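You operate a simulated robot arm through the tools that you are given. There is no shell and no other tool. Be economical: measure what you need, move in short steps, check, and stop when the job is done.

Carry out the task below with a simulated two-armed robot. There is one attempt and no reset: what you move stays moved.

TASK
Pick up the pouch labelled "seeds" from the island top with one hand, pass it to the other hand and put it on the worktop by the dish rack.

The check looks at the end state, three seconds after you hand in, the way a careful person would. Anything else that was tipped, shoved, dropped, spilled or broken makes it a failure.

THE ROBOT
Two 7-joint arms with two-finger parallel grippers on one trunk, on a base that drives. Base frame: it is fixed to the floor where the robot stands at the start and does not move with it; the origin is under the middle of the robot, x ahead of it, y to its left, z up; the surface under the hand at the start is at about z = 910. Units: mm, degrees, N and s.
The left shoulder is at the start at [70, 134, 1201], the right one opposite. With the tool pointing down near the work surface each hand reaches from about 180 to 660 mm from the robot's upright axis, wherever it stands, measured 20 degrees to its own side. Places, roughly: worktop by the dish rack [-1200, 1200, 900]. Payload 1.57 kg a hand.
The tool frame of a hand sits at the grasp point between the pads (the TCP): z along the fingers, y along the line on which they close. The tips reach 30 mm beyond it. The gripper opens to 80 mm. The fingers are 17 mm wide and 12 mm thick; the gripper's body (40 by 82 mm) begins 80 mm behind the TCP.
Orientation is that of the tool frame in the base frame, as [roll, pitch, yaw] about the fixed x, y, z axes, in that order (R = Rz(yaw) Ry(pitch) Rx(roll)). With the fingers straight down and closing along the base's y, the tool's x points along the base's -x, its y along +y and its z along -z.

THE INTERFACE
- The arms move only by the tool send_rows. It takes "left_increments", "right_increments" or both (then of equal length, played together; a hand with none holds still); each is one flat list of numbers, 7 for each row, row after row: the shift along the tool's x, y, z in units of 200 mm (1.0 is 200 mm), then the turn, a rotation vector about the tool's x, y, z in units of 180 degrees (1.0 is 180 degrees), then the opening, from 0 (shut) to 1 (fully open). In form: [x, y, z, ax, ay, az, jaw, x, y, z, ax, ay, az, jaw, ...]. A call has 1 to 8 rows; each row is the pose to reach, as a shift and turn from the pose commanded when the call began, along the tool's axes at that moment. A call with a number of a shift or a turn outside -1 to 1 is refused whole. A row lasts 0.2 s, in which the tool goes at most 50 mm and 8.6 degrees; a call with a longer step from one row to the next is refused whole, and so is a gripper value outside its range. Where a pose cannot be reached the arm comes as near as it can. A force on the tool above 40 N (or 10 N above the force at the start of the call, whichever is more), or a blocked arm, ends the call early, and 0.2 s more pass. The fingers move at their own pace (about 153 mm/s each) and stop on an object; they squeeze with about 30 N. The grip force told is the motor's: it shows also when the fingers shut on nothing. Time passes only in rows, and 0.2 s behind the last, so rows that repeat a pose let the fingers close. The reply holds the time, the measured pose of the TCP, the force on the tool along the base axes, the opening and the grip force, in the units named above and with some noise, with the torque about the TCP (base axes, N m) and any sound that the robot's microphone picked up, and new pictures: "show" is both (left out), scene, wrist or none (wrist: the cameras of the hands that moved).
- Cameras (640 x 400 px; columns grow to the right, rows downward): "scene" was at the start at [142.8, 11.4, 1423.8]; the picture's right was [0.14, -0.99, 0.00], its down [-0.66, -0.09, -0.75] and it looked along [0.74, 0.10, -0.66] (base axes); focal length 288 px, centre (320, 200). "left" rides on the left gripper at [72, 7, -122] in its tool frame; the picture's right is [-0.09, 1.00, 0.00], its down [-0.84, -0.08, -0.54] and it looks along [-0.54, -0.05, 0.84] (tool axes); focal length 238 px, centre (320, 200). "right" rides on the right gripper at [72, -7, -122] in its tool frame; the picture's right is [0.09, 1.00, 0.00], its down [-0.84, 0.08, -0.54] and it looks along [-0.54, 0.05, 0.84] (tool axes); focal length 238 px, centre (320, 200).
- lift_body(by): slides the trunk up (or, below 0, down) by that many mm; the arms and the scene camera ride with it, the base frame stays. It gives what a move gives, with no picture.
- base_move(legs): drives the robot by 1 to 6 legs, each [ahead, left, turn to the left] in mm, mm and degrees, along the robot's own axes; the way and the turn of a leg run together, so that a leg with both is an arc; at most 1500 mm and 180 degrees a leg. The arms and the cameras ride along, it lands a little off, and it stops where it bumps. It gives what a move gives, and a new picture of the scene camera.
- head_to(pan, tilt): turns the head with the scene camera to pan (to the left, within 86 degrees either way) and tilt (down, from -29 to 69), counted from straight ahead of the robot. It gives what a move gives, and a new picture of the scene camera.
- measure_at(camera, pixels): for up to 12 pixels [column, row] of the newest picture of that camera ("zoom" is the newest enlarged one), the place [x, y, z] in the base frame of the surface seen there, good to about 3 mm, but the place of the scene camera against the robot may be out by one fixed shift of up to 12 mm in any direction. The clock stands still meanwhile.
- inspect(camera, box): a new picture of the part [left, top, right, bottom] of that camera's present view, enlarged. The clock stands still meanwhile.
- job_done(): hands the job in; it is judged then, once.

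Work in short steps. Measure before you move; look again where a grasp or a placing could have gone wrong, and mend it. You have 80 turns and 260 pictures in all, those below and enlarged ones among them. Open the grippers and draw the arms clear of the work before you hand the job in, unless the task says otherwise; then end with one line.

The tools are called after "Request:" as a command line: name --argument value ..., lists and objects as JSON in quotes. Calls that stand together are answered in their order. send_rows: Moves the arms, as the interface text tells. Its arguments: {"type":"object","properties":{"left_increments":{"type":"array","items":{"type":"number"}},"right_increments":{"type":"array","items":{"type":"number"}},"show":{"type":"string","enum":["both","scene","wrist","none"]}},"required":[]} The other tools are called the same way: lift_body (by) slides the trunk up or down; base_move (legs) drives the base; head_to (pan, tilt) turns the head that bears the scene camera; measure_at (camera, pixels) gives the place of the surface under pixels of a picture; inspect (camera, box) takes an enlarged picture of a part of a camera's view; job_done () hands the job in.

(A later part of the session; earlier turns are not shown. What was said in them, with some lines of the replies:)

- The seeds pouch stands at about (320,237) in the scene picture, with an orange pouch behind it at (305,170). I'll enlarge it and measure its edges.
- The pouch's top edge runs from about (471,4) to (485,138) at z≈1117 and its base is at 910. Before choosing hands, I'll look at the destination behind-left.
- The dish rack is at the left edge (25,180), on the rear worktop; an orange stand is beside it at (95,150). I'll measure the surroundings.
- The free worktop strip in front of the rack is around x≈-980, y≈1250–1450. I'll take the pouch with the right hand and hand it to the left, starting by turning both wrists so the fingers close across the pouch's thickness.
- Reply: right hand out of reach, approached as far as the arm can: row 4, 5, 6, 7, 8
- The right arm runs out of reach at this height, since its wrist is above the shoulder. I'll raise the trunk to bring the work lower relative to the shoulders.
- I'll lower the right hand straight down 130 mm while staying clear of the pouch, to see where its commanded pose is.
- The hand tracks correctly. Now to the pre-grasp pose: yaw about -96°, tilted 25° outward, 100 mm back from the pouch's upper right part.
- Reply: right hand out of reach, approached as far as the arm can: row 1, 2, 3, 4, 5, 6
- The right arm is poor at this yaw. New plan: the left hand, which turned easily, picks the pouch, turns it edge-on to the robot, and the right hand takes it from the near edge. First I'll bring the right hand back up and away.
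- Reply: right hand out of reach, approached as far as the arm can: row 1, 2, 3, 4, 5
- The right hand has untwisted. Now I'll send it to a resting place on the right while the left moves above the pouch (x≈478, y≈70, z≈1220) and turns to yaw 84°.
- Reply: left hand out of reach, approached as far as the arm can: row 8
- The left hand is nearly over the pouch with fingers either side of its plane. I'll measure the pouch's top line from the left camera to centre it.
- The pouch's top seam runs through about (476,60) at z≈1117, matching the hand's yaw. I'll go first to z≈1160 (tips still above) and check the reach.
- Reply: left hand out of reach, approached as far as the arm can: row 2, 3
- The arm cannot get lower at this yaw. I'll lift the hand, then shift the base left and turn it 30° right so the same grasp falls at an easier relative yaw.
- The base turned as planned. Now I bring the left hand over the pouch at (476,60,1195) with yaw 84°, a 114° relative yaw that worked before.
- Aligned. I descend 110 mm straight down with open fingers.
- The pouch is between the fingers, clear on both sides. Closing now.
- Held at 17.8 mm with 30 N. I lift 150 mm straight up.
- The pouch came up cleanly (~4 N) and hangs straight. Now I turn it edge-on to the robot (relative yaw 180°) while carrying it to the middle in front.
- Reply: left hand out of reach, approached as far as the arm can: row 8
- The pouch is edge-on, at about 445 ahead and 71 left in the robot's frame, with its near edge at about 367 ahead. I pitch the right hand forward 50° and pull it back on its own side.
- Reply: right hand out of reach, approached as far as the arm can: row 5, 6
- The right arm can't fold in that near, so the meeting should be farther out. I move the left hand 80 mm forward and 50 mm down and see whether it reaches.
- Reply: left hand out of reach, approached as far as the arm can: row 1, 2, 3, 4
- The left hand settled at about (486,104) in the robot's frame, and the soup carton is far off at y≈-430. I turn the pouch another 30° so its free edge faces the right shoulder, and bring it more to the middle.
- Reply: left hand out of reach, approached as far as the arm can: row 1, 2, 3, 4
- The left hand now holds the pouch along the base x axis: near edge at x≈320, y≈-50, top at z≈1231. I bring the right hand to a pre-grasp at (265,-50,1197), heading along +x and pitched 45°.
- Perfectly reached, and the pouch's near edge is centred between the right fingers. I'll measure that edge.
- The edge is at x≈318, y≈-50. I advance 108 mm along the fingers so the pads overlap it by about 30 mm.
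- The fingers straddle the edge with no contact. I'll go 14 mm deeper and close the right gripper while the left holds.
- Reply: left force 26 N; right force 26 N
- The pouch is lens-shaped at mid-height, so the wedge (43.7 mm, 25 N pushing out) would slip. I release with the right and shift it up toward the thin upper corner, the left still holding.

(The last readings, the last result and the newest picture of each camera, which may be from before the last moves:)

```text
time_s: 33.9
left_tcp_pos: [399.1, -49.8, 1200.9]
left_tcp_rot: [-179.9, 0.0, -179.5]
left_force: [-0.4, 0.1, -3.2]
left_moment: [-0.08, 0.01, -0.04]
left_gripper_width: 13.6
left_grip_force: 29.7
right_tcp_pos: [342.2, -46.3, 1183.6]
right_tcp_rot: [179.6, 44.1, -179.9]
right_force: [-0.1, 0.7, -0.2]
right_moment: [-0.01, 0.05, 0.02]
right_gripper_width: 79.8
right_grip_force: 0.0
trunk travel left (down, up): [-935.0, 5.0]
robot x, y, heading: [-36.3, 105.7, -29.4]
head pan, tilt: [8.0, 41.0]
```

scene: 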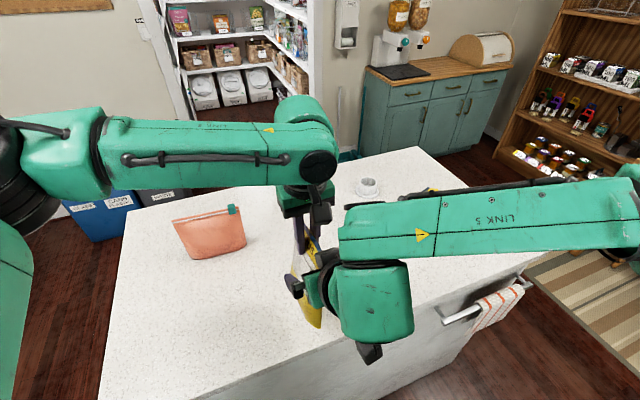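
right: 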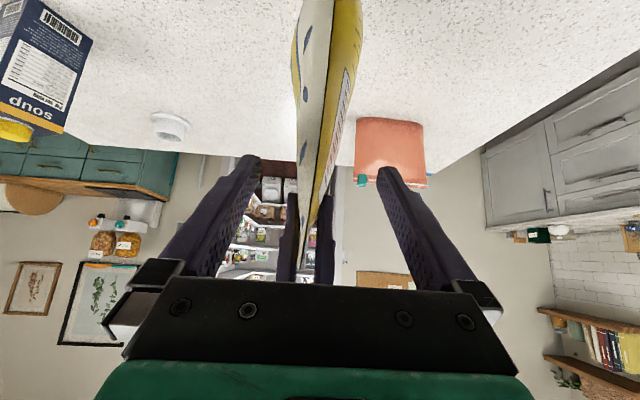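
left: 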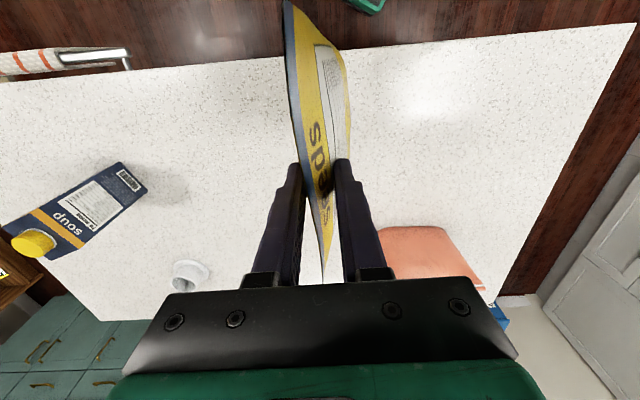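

The left grip shifted slightly (now 13.6 mm), so I'll re-measure the pouch's edge before closing.

Request:
measure_at --camera "right" --pixels '[[302, 255], [306, 235], [311, 200], [316, 160], [322, 120], [328, 60], [332, 10], [300, 120], [345, 100], [318, 220]]'

Request:
inspect --camera "right" --box '[230, 80, 420, 300]'

Request:
inspect --camera "left" --box '[200, 0, 440, 300]'

```text
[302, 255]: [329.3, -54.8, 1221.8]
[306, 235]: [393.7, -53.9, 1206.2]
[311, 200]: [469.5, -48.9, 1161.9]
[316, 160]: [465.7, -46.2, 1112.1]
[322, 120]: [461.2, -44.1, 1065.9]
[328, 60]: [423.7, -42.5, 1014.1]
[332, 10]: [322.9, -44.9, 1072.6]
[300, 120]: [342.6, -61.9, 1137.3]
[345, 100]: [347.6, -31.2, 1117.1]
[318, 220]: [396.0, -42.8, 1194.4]
```

```text
1.82 times, centred on (325, 190) of right
```

zoom: 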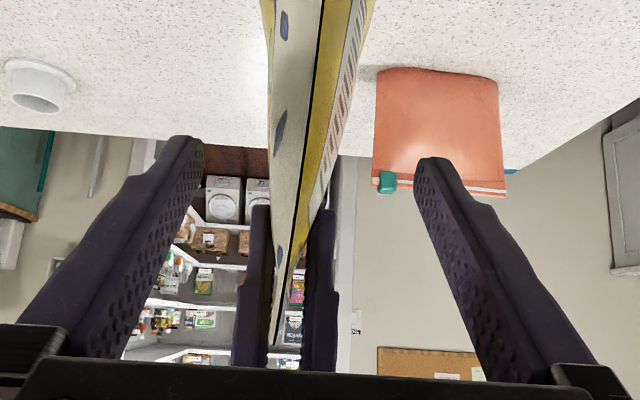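

```text
1.33 times, centred on (320, 150) of left
```

zoom: 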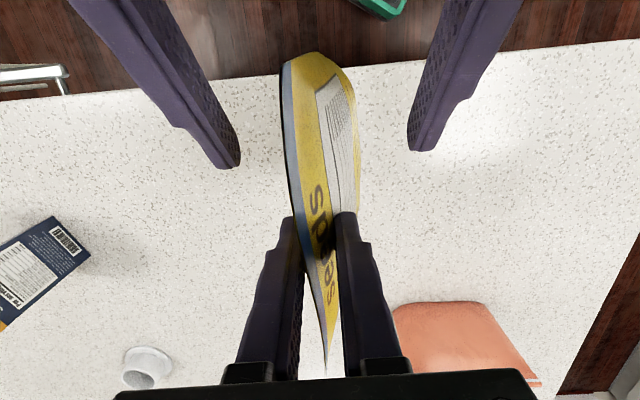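

The pouch is still well held; its edge is now around x≈325. I advance 16 mm along the fingers and close on the thin upper corner.

Request:
send_rows --right_increments '[0, 0, 0.04, 0, 0, 0, 1, 0, 0, 0.08, 0, 0, 0, 1, 0, 0, 0.08, 0, 0, 0, 0.5, 0, 0, 0.08, 0, 0, 0, 0.2, 0, 0, 0.08, 0, 0, 0, 0, 0, 0, 0.08, 0, 0, 0, 0, 0, 0, 0.08, 0, 0, 0, 0]'

```text
time_s: 35.5
left_tcp_pos: [398.6, -49.4, 1200.2]
left_tcp_rot: [-179.9, 0.0, -179.5]
left_force: [-1.3, 16.2, -0.4]
left_moment: [0.81, 0.08, -0.25]
left_gripper_width: 13.5
left_grip_force: 29.7
right_tcp_pos: [354.4, -47.4, 1171.2]
right_tcp_rot: [-180.0, 44.1, -180.0]
right_force: [0.8, -16.6, -0.9]
right_moment: [-0.37, 0.12, -0.45]
right_gripper_width: 23.9
right_grip_force: 30.2
trunk travel left (down, up): [-935.0, 5.0]
robot x, y, heading: [-38.6, 109.6, -29.7]
head pan, tilt: [8.0, 41.0]
```

scene: 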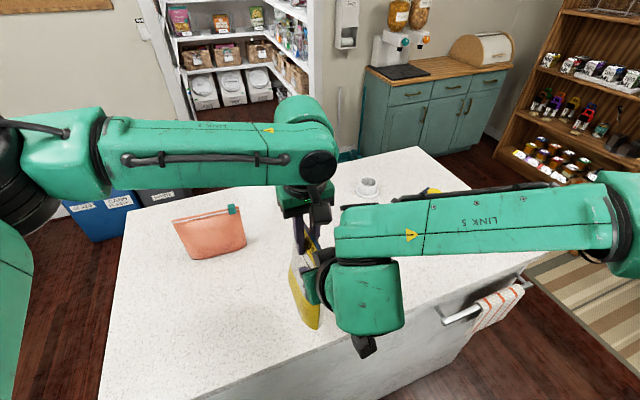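
right: 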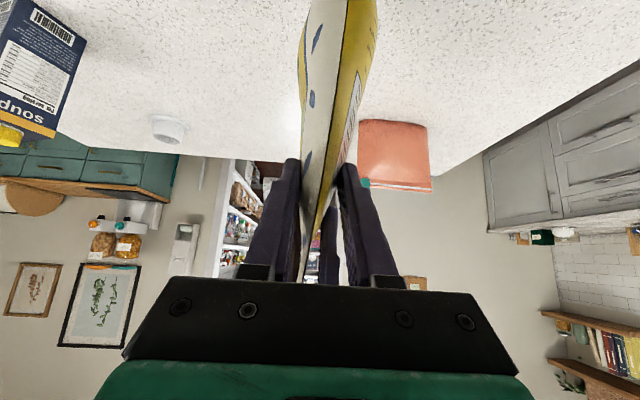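

Firm grip on the thin part (23.9 mm, no push-out); only a 16 N sideways strain from slight miscentring. I relax that by 3 mm and check.

Request:
send_rows --right_increments '[0, -0.008, 0, 0, 0, 0, 0, 0, -0.016, 0, 0, 0, 0, 0, 0, -0.016, 0, 0, 0, 0, 0]' --left_increments '[0, 0, 0, 0, 0, 0, 0, 0, 0, 0, 0, 0, 0, 0, 0, 0, 0, 0, 0, 0, 0]' --show "none"

```text
time_s: 36.3
left_tcp_pos: [398.8, -52.4, 1200.6]
left_tcp_rot: [-179.9, 0.0, -179.6]
left_force: [-4.9, 7.2, -0.4]
left_moment: [0.49, 0.14, -0.18]
left_gripper_width: 13.7
left_grip_force: 30.1
right_tcp_pos: [354.2, -49.8, 1172.7]
right_tcp_rot: [179.7, 44.1, -180.0]
right_force: [3.7, -7.5, 0.3]
right_moment: [-0.24, 0.05, -0.09]
right_gripper_width: 23.7
right_grip_force: 30.0
trunk travel left (down, up): [-935.0, 5.0]
robot x, y, heading: [-41.2, 107.1, -30.0]
head pan, tilt: [8.0, 41.0]
```

Strain is down to 7 N. Now the left hand opens; the right keeps squeezing.

Request:
send_rows --left_increments '[0, 0, 0, 0, 0, 0, 0.3, 0, 0, 0, 0, 0, 0, 0.7, 0, 0, 0, 0, 0, 0, 1, 0, 0, 0, 0, 0, 0, 1]'

```text
time_s: 37.3
left_tcp_pos: [398.8, -50.9, 1199.9]
left_tcp_rot: [-179.8, 0.0, -179.5]
left_force: [0.3, -0.3, 0.1]
left_moment: [-0.03, 0.0, -0.03]
left_gripper_width: 80.1
left_grip_force: 0.1
right_tcp_pos: [353.8, -49.1, 1171.3]
right_tcp_rot: [179.7, 44.1, 180.0]
right_force: [-0.1, 0.2, -0.1]
right_moment: [0.01, 0.12, 0.02]
right_gripper_width: 23.9
right_grip_force: 30.4
trunk travel left (down, up): [-935.0, 5.0]
robot x, y, heading: [-40.6, 107.4, -29.7]
head pan, tilt: [8.0, 41.0]
```

scene: 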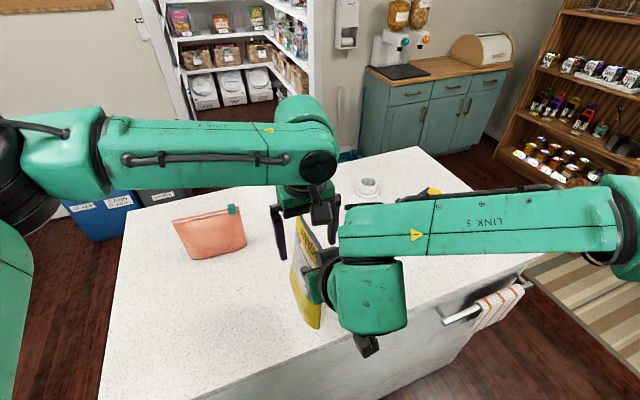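
left: 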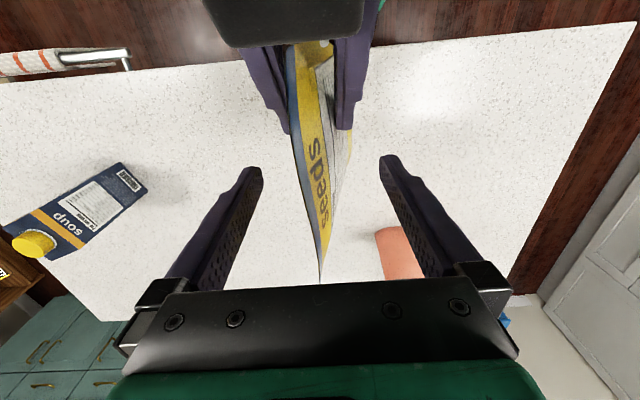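

The right hand alone holds the pouch. I lift the left hand straight up and out to its side.

Request:
send_rows --left_increments '[0, 0, -0.12, 0, 0, 0, 1, 0, 0, -0.3, 0, 0, 0, 1, 0, 0, -0.48, 0, 0, 0, 1, 0, 0, -0.6, 0, 0, 0, 1, 0, 0.2, -0.6, 0, 0, 0, 1, 0, 0.4, -0.6, 0, 0, 0, 1, 0, 0.6, -0.6, 0, 0, 0, 1, 0, 0.8, -0.6, 0, 0, 0, 1]'

```text
time_s: 39.1
left_tcp_pos: [398.1, 111.7, 1319.6]
left_tcp_rot: [-179.8, 0.0, -179.6]
left_force: [-0.4, -0.4, 0.6]
left_moment: [-0.04, 0.04, -0.01]
left_gripper_width: 79.9
left_grip_force: 0.0
left hand out of reach, approached as far as the arm can: row 3, 4
right_tcp_pos: [353.5, -47.9, 1172.6]
right_tcp_rot: [179.9, 44.1, -179.9]
right_force: [-0.6, -0.2, -0.6]
right_moment: [-0.02, 0.13, 0.0]
right_gripper_width: 23.9
right_grip_force: 30.1
trunk travel left (down, up): [-935.0, 5.0]
robot x, y, heading: [-40.6, 107.4, -29.5]
head pan, tilt: [8.0, 41.0]
```

scene: 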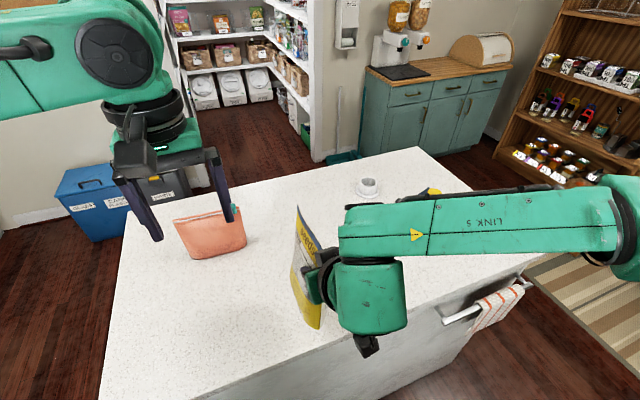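
left: 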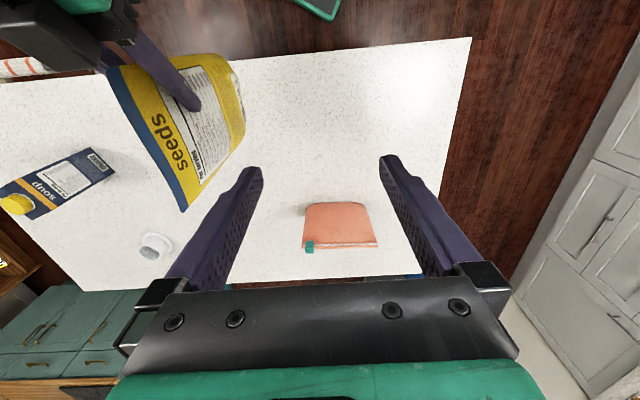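

The pouch hangs from the right hand and the left is clear. I back off, turn 180° left and drive toward the rear worktop with margin.

Request:
base_move --legs '[[-150, 0, 0], [0, 0, 90], [0, 0, 90], [500, -600, 0]]'

```text
time_s: 52.0
left_tcp_pos: [-749.6, 947.2, 1319.8]
left_tcp_rot: [-179.9, 0.0, 0.9]
left_force: [-0.5, 0.3, -0.2]
left_moment: [0.02, 0.01, -0.01]
left_gripper_width: 79.9
left_grip_force: 0.1
right_tcp_pos: [-706.0, 1106.3, 1171.9]
right_tcp_rot: [179.8, 44.1, 0.5]
right_force: [-0.5, 0.1, -3.7]
right_moment: [0.04, -0.14, -0.02]
right_gripper_width: 23.3
right_grip_force: 30.8
trunk travel left (down, up): [-935.0, 5.0]
robot x, y, heading: [-313.4, 951.3, 150.9]
head pan, tilt: [8.0, 41.0]
```

scene: 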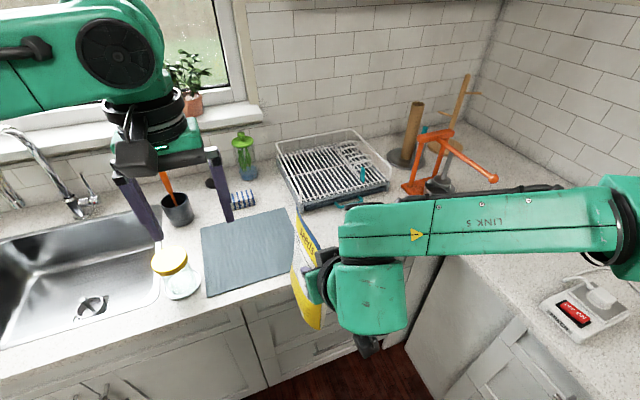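

The rear worktop is in view: mat at (245,250), rack at (335,170), the pouch above the worktop edge. I'll measure the free area around the rack.

Request:
measure_at --camera "scene" --pixels '[[300, 206], [388, 182], [277, 148], [392, 175], [290, 208], [298, 280], [205, 228], [440, 195], [360, 208], [280, 190], [345, 235], [410, 190]]'

Request:
inspect --camera "scene" --box '[230, 90, 510, 310]'

Request:
inspect --camera "right" --box '[0, 0, 640, 400]'

Request:
inspect --camera "left" --box '[0, 0, 640, 400]'

```text
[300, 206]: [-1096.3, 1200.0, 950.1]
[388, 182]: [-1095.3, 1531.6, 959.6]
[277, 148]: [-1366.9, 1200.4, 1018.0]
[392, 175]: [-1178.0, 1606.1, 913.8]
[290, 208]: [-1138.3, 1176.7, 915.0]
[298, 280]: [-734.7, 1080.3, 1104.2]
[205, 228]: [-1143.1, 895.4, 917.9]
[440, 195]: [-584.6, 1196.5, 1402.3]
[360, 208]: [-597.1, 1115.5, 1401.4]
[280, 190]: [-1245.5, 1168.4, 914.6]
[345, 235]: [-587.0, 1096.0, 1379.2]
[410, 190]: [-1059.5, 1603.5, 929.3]
```

```text
1.82 times, centred on (370, 200) of scene
```

zoom: 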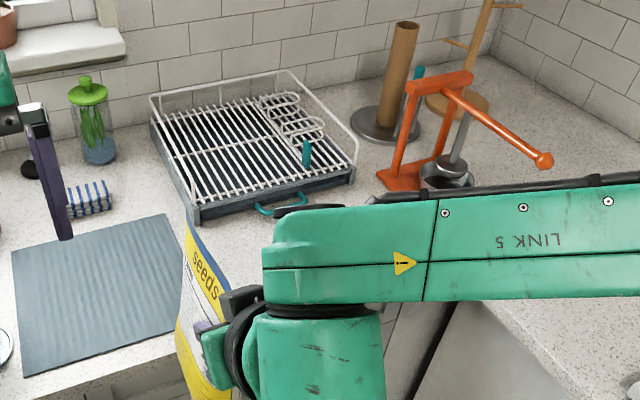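

```text
1.00 times, centred on (320, 200) of right (not enlarged: the box is as wide or as high as the picture)
```

zoom: 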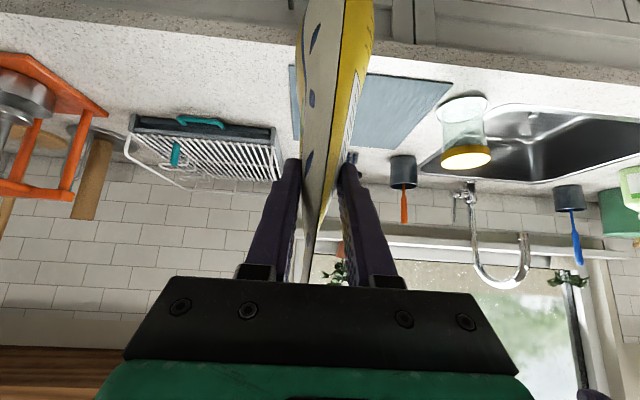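

```text
1.00 times, centred on (320, 200) of left (not enlarged: the box is as wide or as high as the picture)
```

zoom: 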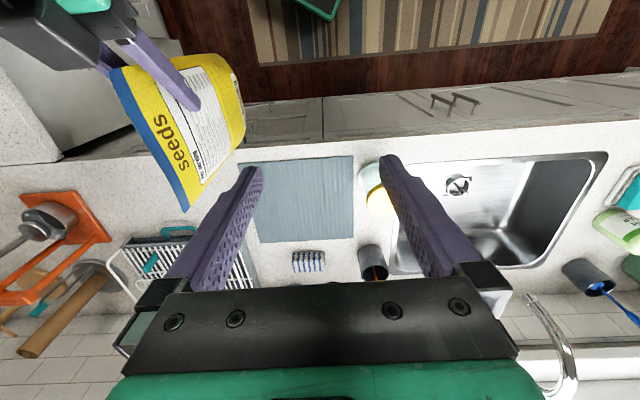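

Free worktop lies in front of the rack, right of the mat. I'll measure its edges through the right camera, plus the pouch bottom from the left one.

Request:
measure_at --camera "right" --pixels '[[130, 30], [130, 45], [200, 45], [270, 55], [200, 122], [225, 127], [180, 118], [140, 120], [290, 68], [200, 85], [100, 85], [270, 130]]'

Request:
measure_at --camera "left" --pixels '[[237, 75], [243, 120], [187, 208], [207, 185], [225, 160], [115, 75], [180, 60], [150, 150], [245, 170], [180, 232]]'

```text
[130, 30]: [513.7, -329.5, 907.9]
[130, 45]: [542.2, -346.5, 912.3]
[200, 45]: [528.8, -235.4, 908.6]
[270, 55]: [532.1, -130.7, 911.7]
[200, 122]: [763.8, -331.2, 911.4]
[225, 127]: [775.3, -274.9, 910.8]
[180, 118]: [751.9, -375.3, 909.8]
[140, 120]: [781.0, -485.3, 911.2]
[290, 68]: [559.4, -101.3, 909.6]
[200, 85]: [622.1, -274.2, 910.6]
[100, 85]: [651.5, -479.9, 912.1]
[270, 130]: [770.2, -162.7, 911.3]
```

```text
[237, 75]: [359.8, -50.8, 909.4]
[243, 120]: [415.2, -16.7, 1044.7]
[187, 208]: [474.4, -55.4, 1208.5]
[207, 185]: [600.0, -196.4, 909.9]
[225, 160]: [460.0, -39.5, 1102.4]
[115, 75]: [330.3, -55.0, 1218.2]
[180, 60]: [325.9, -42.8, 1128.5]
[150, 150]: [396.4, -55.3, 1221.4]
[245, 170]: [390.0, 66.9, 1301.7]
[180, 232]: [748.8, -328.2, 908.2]
```

Those wrist readings came from older pictures. I'll take a fresh right view and measure through it.

Request:
inspect --camera "right" --box '[0, 0, 640, 400]'

Request:
measure_at --camera "zoom" --pixels '[[130, 30], [130, 45], [200, 45], [270, 55], [200, 122], [225, 127], [180, 118], [140, 120], [290, 68], [200, 85], [80, 90], [270, 130]]'

```text
1.00 times, centred on (320, 200) of right (not enlarged: the box is as wide or as high as the picture)
```

zoom: 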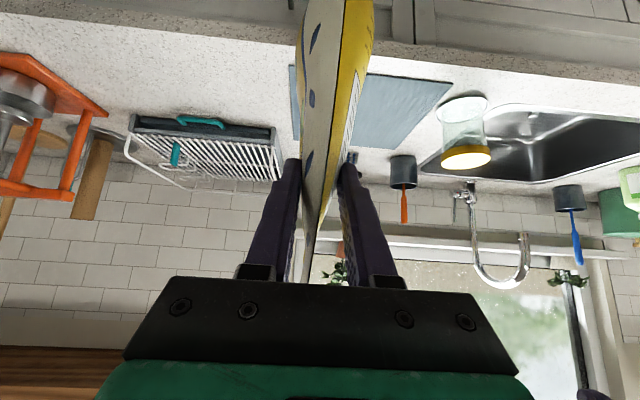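

```text
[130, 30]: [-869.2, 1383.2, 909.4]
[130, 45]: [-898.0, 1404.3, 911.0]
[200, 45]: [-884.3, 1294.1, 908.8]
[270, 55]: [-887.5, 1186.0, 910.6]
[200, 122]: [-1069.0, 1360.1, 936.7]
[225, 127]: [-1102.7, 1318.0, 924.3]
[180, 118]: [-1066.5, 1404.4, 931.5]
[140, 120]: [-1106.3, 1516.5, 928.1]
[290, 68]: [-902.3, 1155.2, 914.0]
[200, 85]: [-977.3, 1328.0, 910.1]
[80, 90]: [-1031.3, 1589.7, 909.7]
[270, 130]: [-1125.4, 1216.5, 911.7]
```

Free rectangle: x from -860 to -1065, y from 1185 to 1500. I'll place the pouch at about x -905…-1050, y≈1262, left of the rack's handle. First I drive part of the way.

Request:
base_move --legs '[[200, -30, 0]]'

```text
time_s: 53.6
left_tcp_pos: [-906.7, 1071.1, 1322.5]
left_tcp_rot: [-179.8, 0.2, 0.6]
left_force: [0.1, 0.1, -0.2]
left_moment: [0.0, 0.03, -0.02]
left_gripper_width: 80.1
left_grip_force: 0.1
right_tcp_pos: [-861.7, 1231.6, 1174.8]
right_tcp_rot: [179.9, 44.3, 0.3]
right_force: [-0.3, -0.1, -3.6]
right_moment: [0.02, -0.14, 0.04]
right_gripper_width: 22.8
right_grip_force: 30.4
trunk travel left (down, up): [-935.0, 5.0]
robot x, y, heading: [-471.6, 1080.8, 151.0]
head pan, tilt: [8.0, 41.0]
```

scene: 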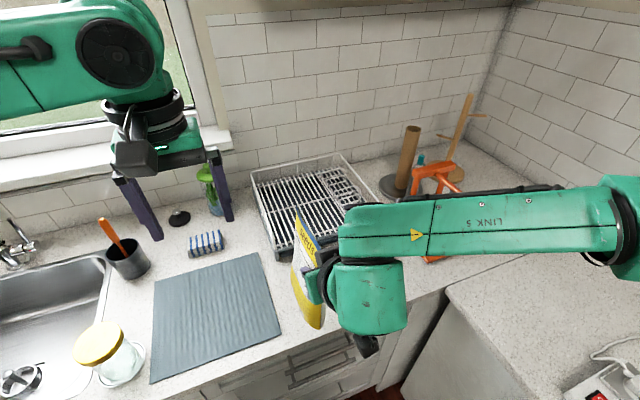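

The pouch still hangs well. I move the right hand forward 63 mm and left-to-right 30 mm while lowering 50 mm, levelling the pouch by 4°.

Request:
send_rows --right_increments '[-0.012, -0.04, 0.1, 0, -0.006, 0, 0, -0.025, -0.08, 0.2, 0, -0.012, 0, 0, -0.037, -0.12, 0.3, 0, -0.017, 0, 0, -0.05, -0.15, 0.4, 0, -0.022, 0, 0]'

```text
time_s: 54.6
left_tcp_pos: [-911.5, 1076.0, 1319.8]
left_tcp_rot: [-180.0, -0.2, 0.7]
left_force: [0.2, -0.8, -0.3]
left_moment: [0.01, -0.03, 0.0]
left_gripper_width: 80.1
left_grip_force: 0.1
right_tcp_pos: [-929.8, 1264.5, 1121.2]
right_tcp_rot: [179.7, 48.0, 0.2]
right_force: [0.4, 0.4, -3.6]
right_moment: [0.01, -0.14, -0.02]
right_gripper_width: 23.3
right_grip_force: 30.0
trunk travel left (down, up): [-935.0, 5.0]
robot x, y, heading: [-470.5, 1073.4, 150.5]
head pan, tilt: [8.0, 41.0]
```

scene: 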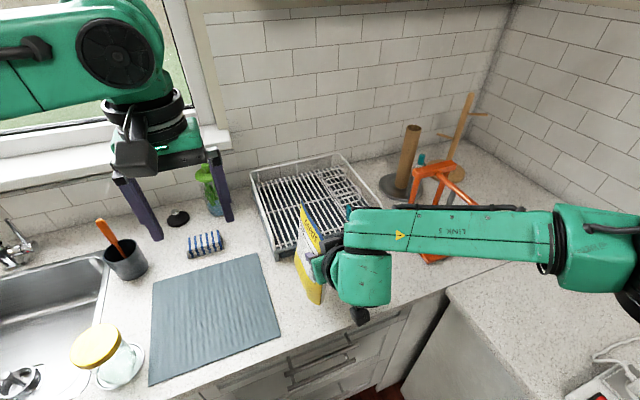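
right: 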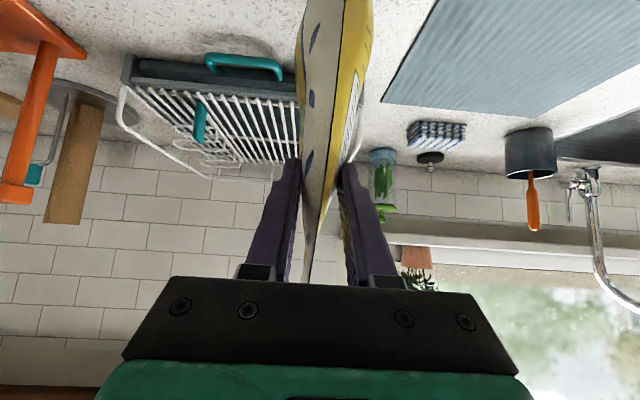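

Position is as planned. A fresh left view will show the pouch's tilt and bottom clearance against the rack.

Request:
inspect --camera "left" --box '[0, 0, 400, 280]'

Request:
measure_at --camera "scene" --pixels '[[303, 210], [316, 248], [298, 256], [296, 270], [310, 298], [322, 300], [300, 235], [290, 250]]'

```text
1.43 times, centred on (200, 140) of left
```

zoom: 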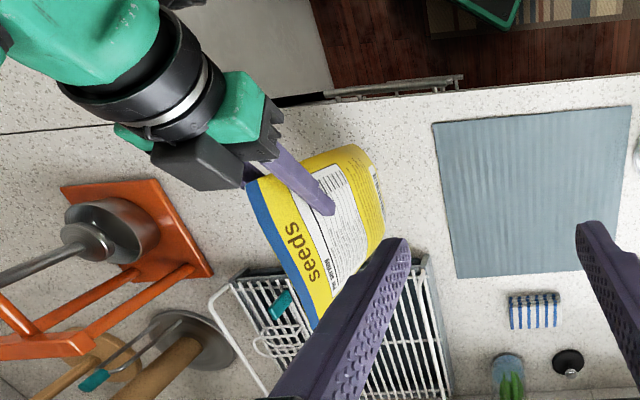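

```text
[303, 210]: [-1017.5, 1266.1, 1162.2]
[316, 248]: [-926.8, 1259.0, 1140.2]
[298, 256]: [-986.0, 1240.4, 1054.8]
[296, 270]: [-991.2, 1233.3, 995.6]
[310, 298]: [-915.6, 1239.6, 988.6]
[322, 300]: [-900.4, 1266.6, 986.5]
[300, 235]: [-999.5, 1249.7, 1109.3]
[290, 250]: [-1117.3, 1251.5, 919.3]
```

I'll measure the pouch corners in that enlarged view.

Request:
measure_at --camera "zoom" --pixels '[[252, 188], [280, 255], [312, 318], [366, 152], [376, 175], [382, 210], [380, 235], [350, 150], [395, 190], [330, 275]]'

```text
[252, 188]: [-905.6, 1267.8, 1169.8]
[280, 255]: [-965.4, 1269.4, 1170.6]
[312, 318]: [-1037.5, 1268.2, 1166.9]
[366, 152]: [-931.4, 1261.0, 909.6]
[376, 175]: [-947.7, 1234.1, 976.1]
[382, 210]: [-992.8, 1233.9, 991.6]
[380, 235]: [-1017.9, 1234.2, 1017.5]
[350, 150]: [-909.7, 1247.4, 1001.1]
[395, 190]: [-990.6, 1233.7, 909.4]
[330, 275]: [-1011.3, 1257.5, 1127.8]
```

The pouch is level: top at z≈1169, so its base is at about 963, 53 mm above the worktop, spanning x -906…-1038 and clear of the rack. I lower 46 mm.

Request:
send_rows --right_increments '[0.045, 0, 0.04, 0, 0, 0, 0, 0.09, 0, 0.08, 0, 0, 0, 0, 0.135, 0, 0.12, 0, 0, 0, 0, 0.171, 0, 0.154, 0, 0, 0, 0]' --show "none"

Request:
send_rows --right_increments '[0.0075, 0, 0.0067, 0, 0, 0, 0, 0.015, 0, 0.0134, 0, 0, 0, 0]' --show "none"

```text
time_s: 55.6
left_tcp_pos: [-909.3, 1074.9, 1320.3]
left_tcp_rot: [-179.9, -0.1, 0.6]
left_force: [-0.6, -0.7, 1.0]
left_moment: [-0.04, -0.03, -0.01]
left_gripper_width: 80.0
left_grip_force: 0.0
right_tcp_pos: [-927.9, 1264.0, 1075.7]
right_tcp_rot: [179.6, 48.0, 0.1]
right_force: [-0.4, 0.2, -2.8]
right_moment: [-0.01, -0.15, 0.01]
right_gripper_width: 23.1
right_grip_force: 29.9
trunk travel left (down, up): [-935.0, 5.0]
robot x, y, heading: [-477.5, 1076.7, 150.4]
head pan, tilt: [8.0, 41.0]
```

```text
time_s: 56.2
left_tcp_pos: [-910.6, 1074.6, 1319.6]
left_tcp_rot: [180.0, 0.0, 0.6]
left_force: [0.6, -0.1, -0.6]
left_moment: [0.03, -0.03, 0.01]
left_gripper_width: 80.1
left_grip_force: 0.0
right_tcp_pos: [-929.2, 1263.3, 1070.4]
right_tcp_rot: [179.6, 48.1, 0.2]
right_force: [0.3, 0.8, -3.7]
right_moment: [0.0, -0.17, 0.02]
right_gripper_width: 23.0
right_grip_force: 30.0
trunk travel left (down, up): [-935.0, 5.0]
robot x, y, heading: [-471.5, 1076.0, 150.3]
head pan, tilt: [8.0, 41.0]
```

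No contact yet (-3.7 N is still the weight). I continue down in 2 mm steps.

Request:
send_rows --right_increments '[0.0075, 0, 0.0067, 0, 0, 0, 0, 0.015, 0, 0.0134, 0, 0, 0, 0]' --show "none"

Request:
inspect --camera "right" --box '[220, 0, 440, 180]'

Request:
inspect --camera "scene" --box '[250, 190, 370, 330]'

```text
time_s: 56.8
left_tcp_pos: [-909.0, 1073.8, 1320.2]
left_tcp_rot: [180.0, 0.0, 0.7]
left_force: [0.7, -0.9, 0.0]
left_moment: [-0.01, -0.02, 0.0]
left_gripper_width: 80.2
left_grip_force: 0.1
right_tcp_pos: [-927.5, 1264.1, 1066.3]
right_tcp_rot: [179.6, 48.0, 0.0]
right_force: [0.3, 1.0, -3.4]
right_moment: [0.0, -0.19, 0.03]
right_gripper_width: 23.0
right_grip_force: 30.3
trunk travel left (down, up): [-935.0, 5.0]
robot x, y, heading: [-471.8, 1073.4, 150.6]
head pan, tilt: [8.0, 41.0]
```

```text
2.22 times, centred on (330, 90) of right
```

zoom: 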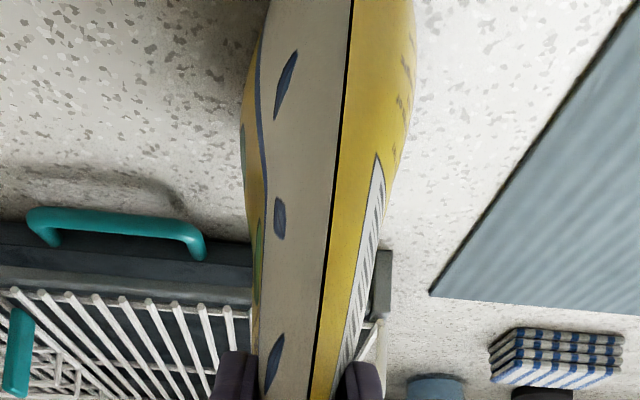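

```text
2.86 times, centred on (310, 260) of scene
```

zoom: 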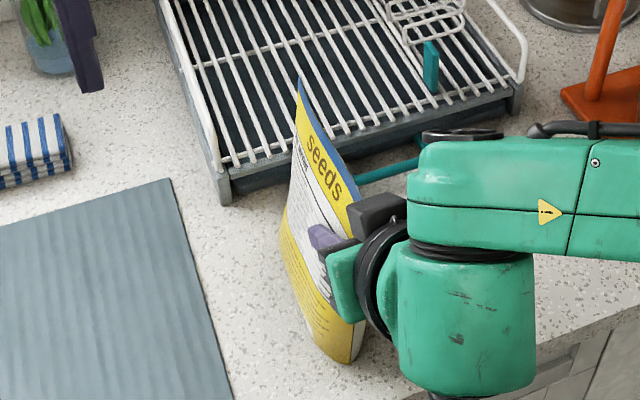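

The base is close to the worktop. I'll measure the top edge and bottom in the enlarged view to know the remaining gap.

Request:
measure_at --camera "zoom" --pixels '[[300, 85], [320, 130], [350, 195], [345, 358], [325, 345], [300, 300], [287, 250], [350, 375], [280, 300]]'

Request:
send_rows --right_increments '[0.0075, 0, 0.0067, 0, 0, 0, 0, 0.015, 0, 0.0134, 0, 0, 0, 0]' --show "none"

```text
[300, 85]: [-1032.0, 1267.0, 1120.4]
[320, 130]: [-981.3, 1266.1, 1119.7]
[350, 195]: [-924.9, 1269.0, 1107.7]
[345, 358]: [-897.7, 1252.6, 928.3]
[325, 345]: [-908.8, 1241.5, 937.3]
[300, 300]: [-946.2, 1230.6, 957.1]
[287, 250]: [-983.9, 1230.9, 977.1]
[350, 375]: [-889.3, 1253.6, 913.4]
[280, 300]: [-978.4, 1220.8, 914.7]
```

```text
time_s: 57.4
left_tcp_pos: [-907.6, 1073.4, 1323.2]
left_tcp_rot: [-180.0, 0.1, 0.6]
left_force: [0.3, -0.6, 0.5]
left_moment: [0.03, 0.0, 0.02]
left_gripper_width: 80.1
left_grip_force: 0.0
right_tcp_pos: [-926.4, 1262.2, 1065.1]
right_tcp_rot: [179.8, 48.4, 0.3]
right_force: [0.1, 0.0, 11.2]
right_moment: [0.24, -0.22, 0.02]
right_gripper_width: 23.1
right_grip_force: 29.9
trunk travel left (down, up): [-935.0, 5.0]
robot x, y, heading: [-471.1, 1077.3, 150.3]
head pan, tilt: [8.0, 41.0]
```

Contact: force went to +11 N. I ease up 1 mm and open the right gripper.

Request:
send_rows --right_increments '[-0.004, 0, -0.0035, 0, 0, 0, 0, -0.004, 0, -0.0035, 0, 0, 0, 0.4, -0.004, 0, -0.0035, 0, 0, 0, 0.7, -0.004, 0, -0.0035, 0, 0, 0, 1, -0.004, 0, -0.0035, 0, 0, 0, 1]'

```text
time_s: 58.6
left_tcp_pos: [-908.5, 1075.6, 1320.2]
left_tcp_rot: [180.0, 0.0, 0.6]
left_force: [0.1, -0.4, -0.3]
left_moment: [0.02, 0.03, -0.02]
left_gripper_width: 80.0
left_grip_force: 0.0
right_tcp_pos: [-927.4, 1264.0, 1064.5]
right_tcp_rot: [179.7, 48.2, 0.2]
right_force: [-0.1, 0.3, -0.6]
right_moment: [-0.02, -0.02, 0.01]
right_gripper_width: 80.1
right_grip_force: 0.0
trunk travel left (down, up): [-935.0, 5.0]
robot x, y, heading: [-473.9, 1079.0, 150.5]
head pan, tilt: [8.0, 41.0]
```

scene: 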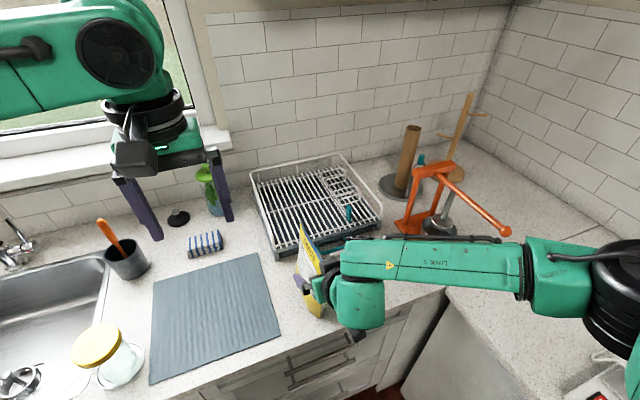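
right: 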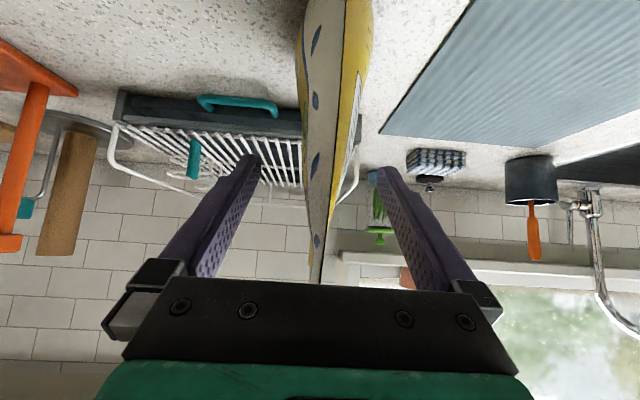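

The pouch stands free between the open fingers. I draw the right hand straight back along its fingers by 150 mm.

Request:
send_rows --right_increments '[0, 0, -0.12, 0, 0, 0, 1, 0, 0, -0.27, 0, 0, 0, 1, 0, 0, -0.42, 0, 0, 0, 1, 0, 0, -0.57, 0, 0, 0, 1, 0, 0, -0.72, 0, 0, 0, 1]'

```text
time_s: 59.8
left_tcp_pos: [-908.4, 1075.1, 1321.4]
left_tcp_rot: [180.0, 0.1, 0.6]
left_force: [-0.3, 0.4, -0.2]
left_moment: [-0.01, 0.01, -0.03]
left_gripper_width: 80.1
left_grip_force: 0.0
right_tcp_pos: [-817.3, 1264.8, 1161.0]
right_tcp_rot: [179.6, 48.1, 0.2]
right_force: [-0.2, -0.2, 0.7]
right_moment: [-0.03, 0.0, 0.01]
right_gripper_width: 80.3
right_grip_force: 0.1
trunk travel left (down, up): [-935.0, 5.0]
robot x, y, heading: [-472.1, 1078.3, 150.7]
head pan, tilt: [8.0, 41.0]
```

scene: 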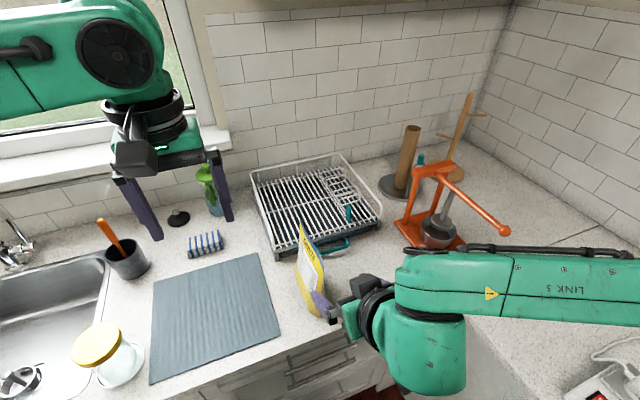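
right: 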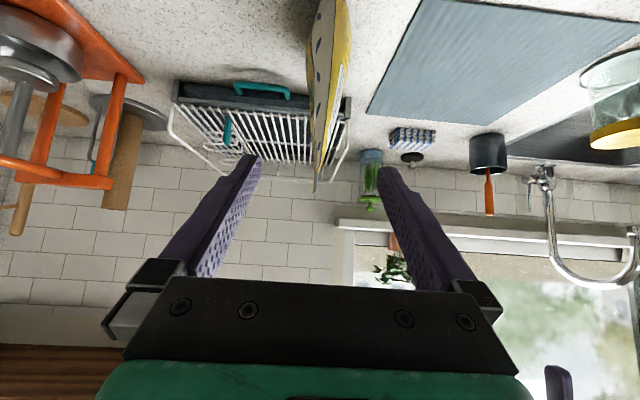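

The fingers are clear and the pouch stands. I back the base off 350 mm and look.

Request:
base_move --legs '[[-350, 0, 0]]'

Request:
inspect --camera "scene" --box '[200, 100, 420, 280]'

```text
time_s: 62.0
left_tcp_pos: [-615.2, 907.7, 1319.8]
left_tcp_rot: [-180.0, 0.0, 0.7]
left_force: [-1.3, 0.0, 0.2]
left_moment: [0.03, 0.0, -0.02]
left_gripper_width: 80.2
left_grip_force: 0.2
right_tcp_pos: [-526.4, 1099.3, 1159.8]
right_tcp_rot: [179.5, 48.0, 0.2]
right_force: [-0.3, -0.5, 0.4]
right_moment: [0.01, 0.0, -0.03]
right_gripper_width: 80.2
right_grip_force: 0.1
trunk travel left (down, up): [-935.0, 5.0]
robot x, y, heading: [-177.7, 908.7, 150.6]
head pan, tilt: [8.0, 41.0]
```

scene: 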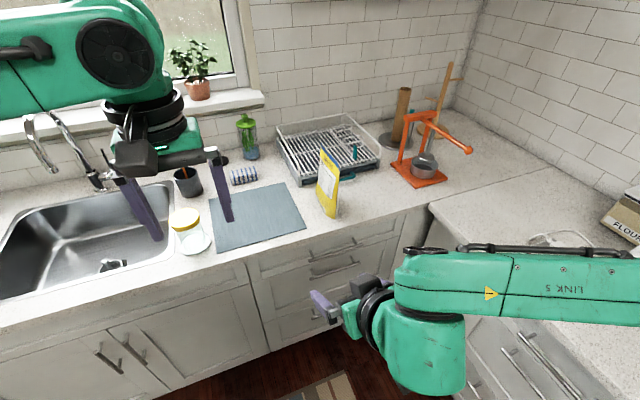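

```text
2.22 times, centred on (310, 190) of scene
```

zoom: 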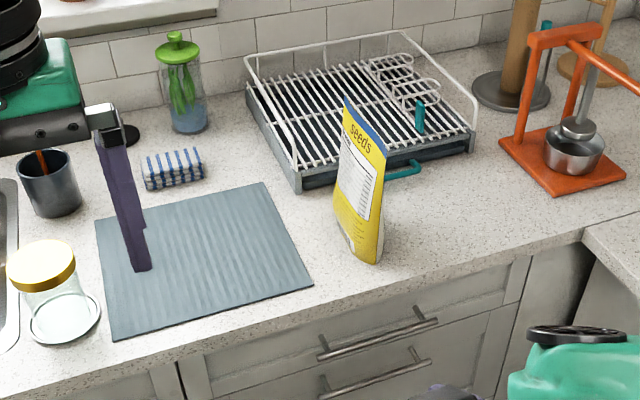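

The pouch stands upright on the worktop just in front of the dish rack. Nothing else on the worktop looks disturbed, and both hands are open and clear, so I hand in.

Request:
job_done

```text
The job is handed in.
```

The "seeds" pouch was picked up with the left hand, passed to the right, and now stands upright on the worktop in front of the dish rack; the final picture shows nothing else there disturbed.
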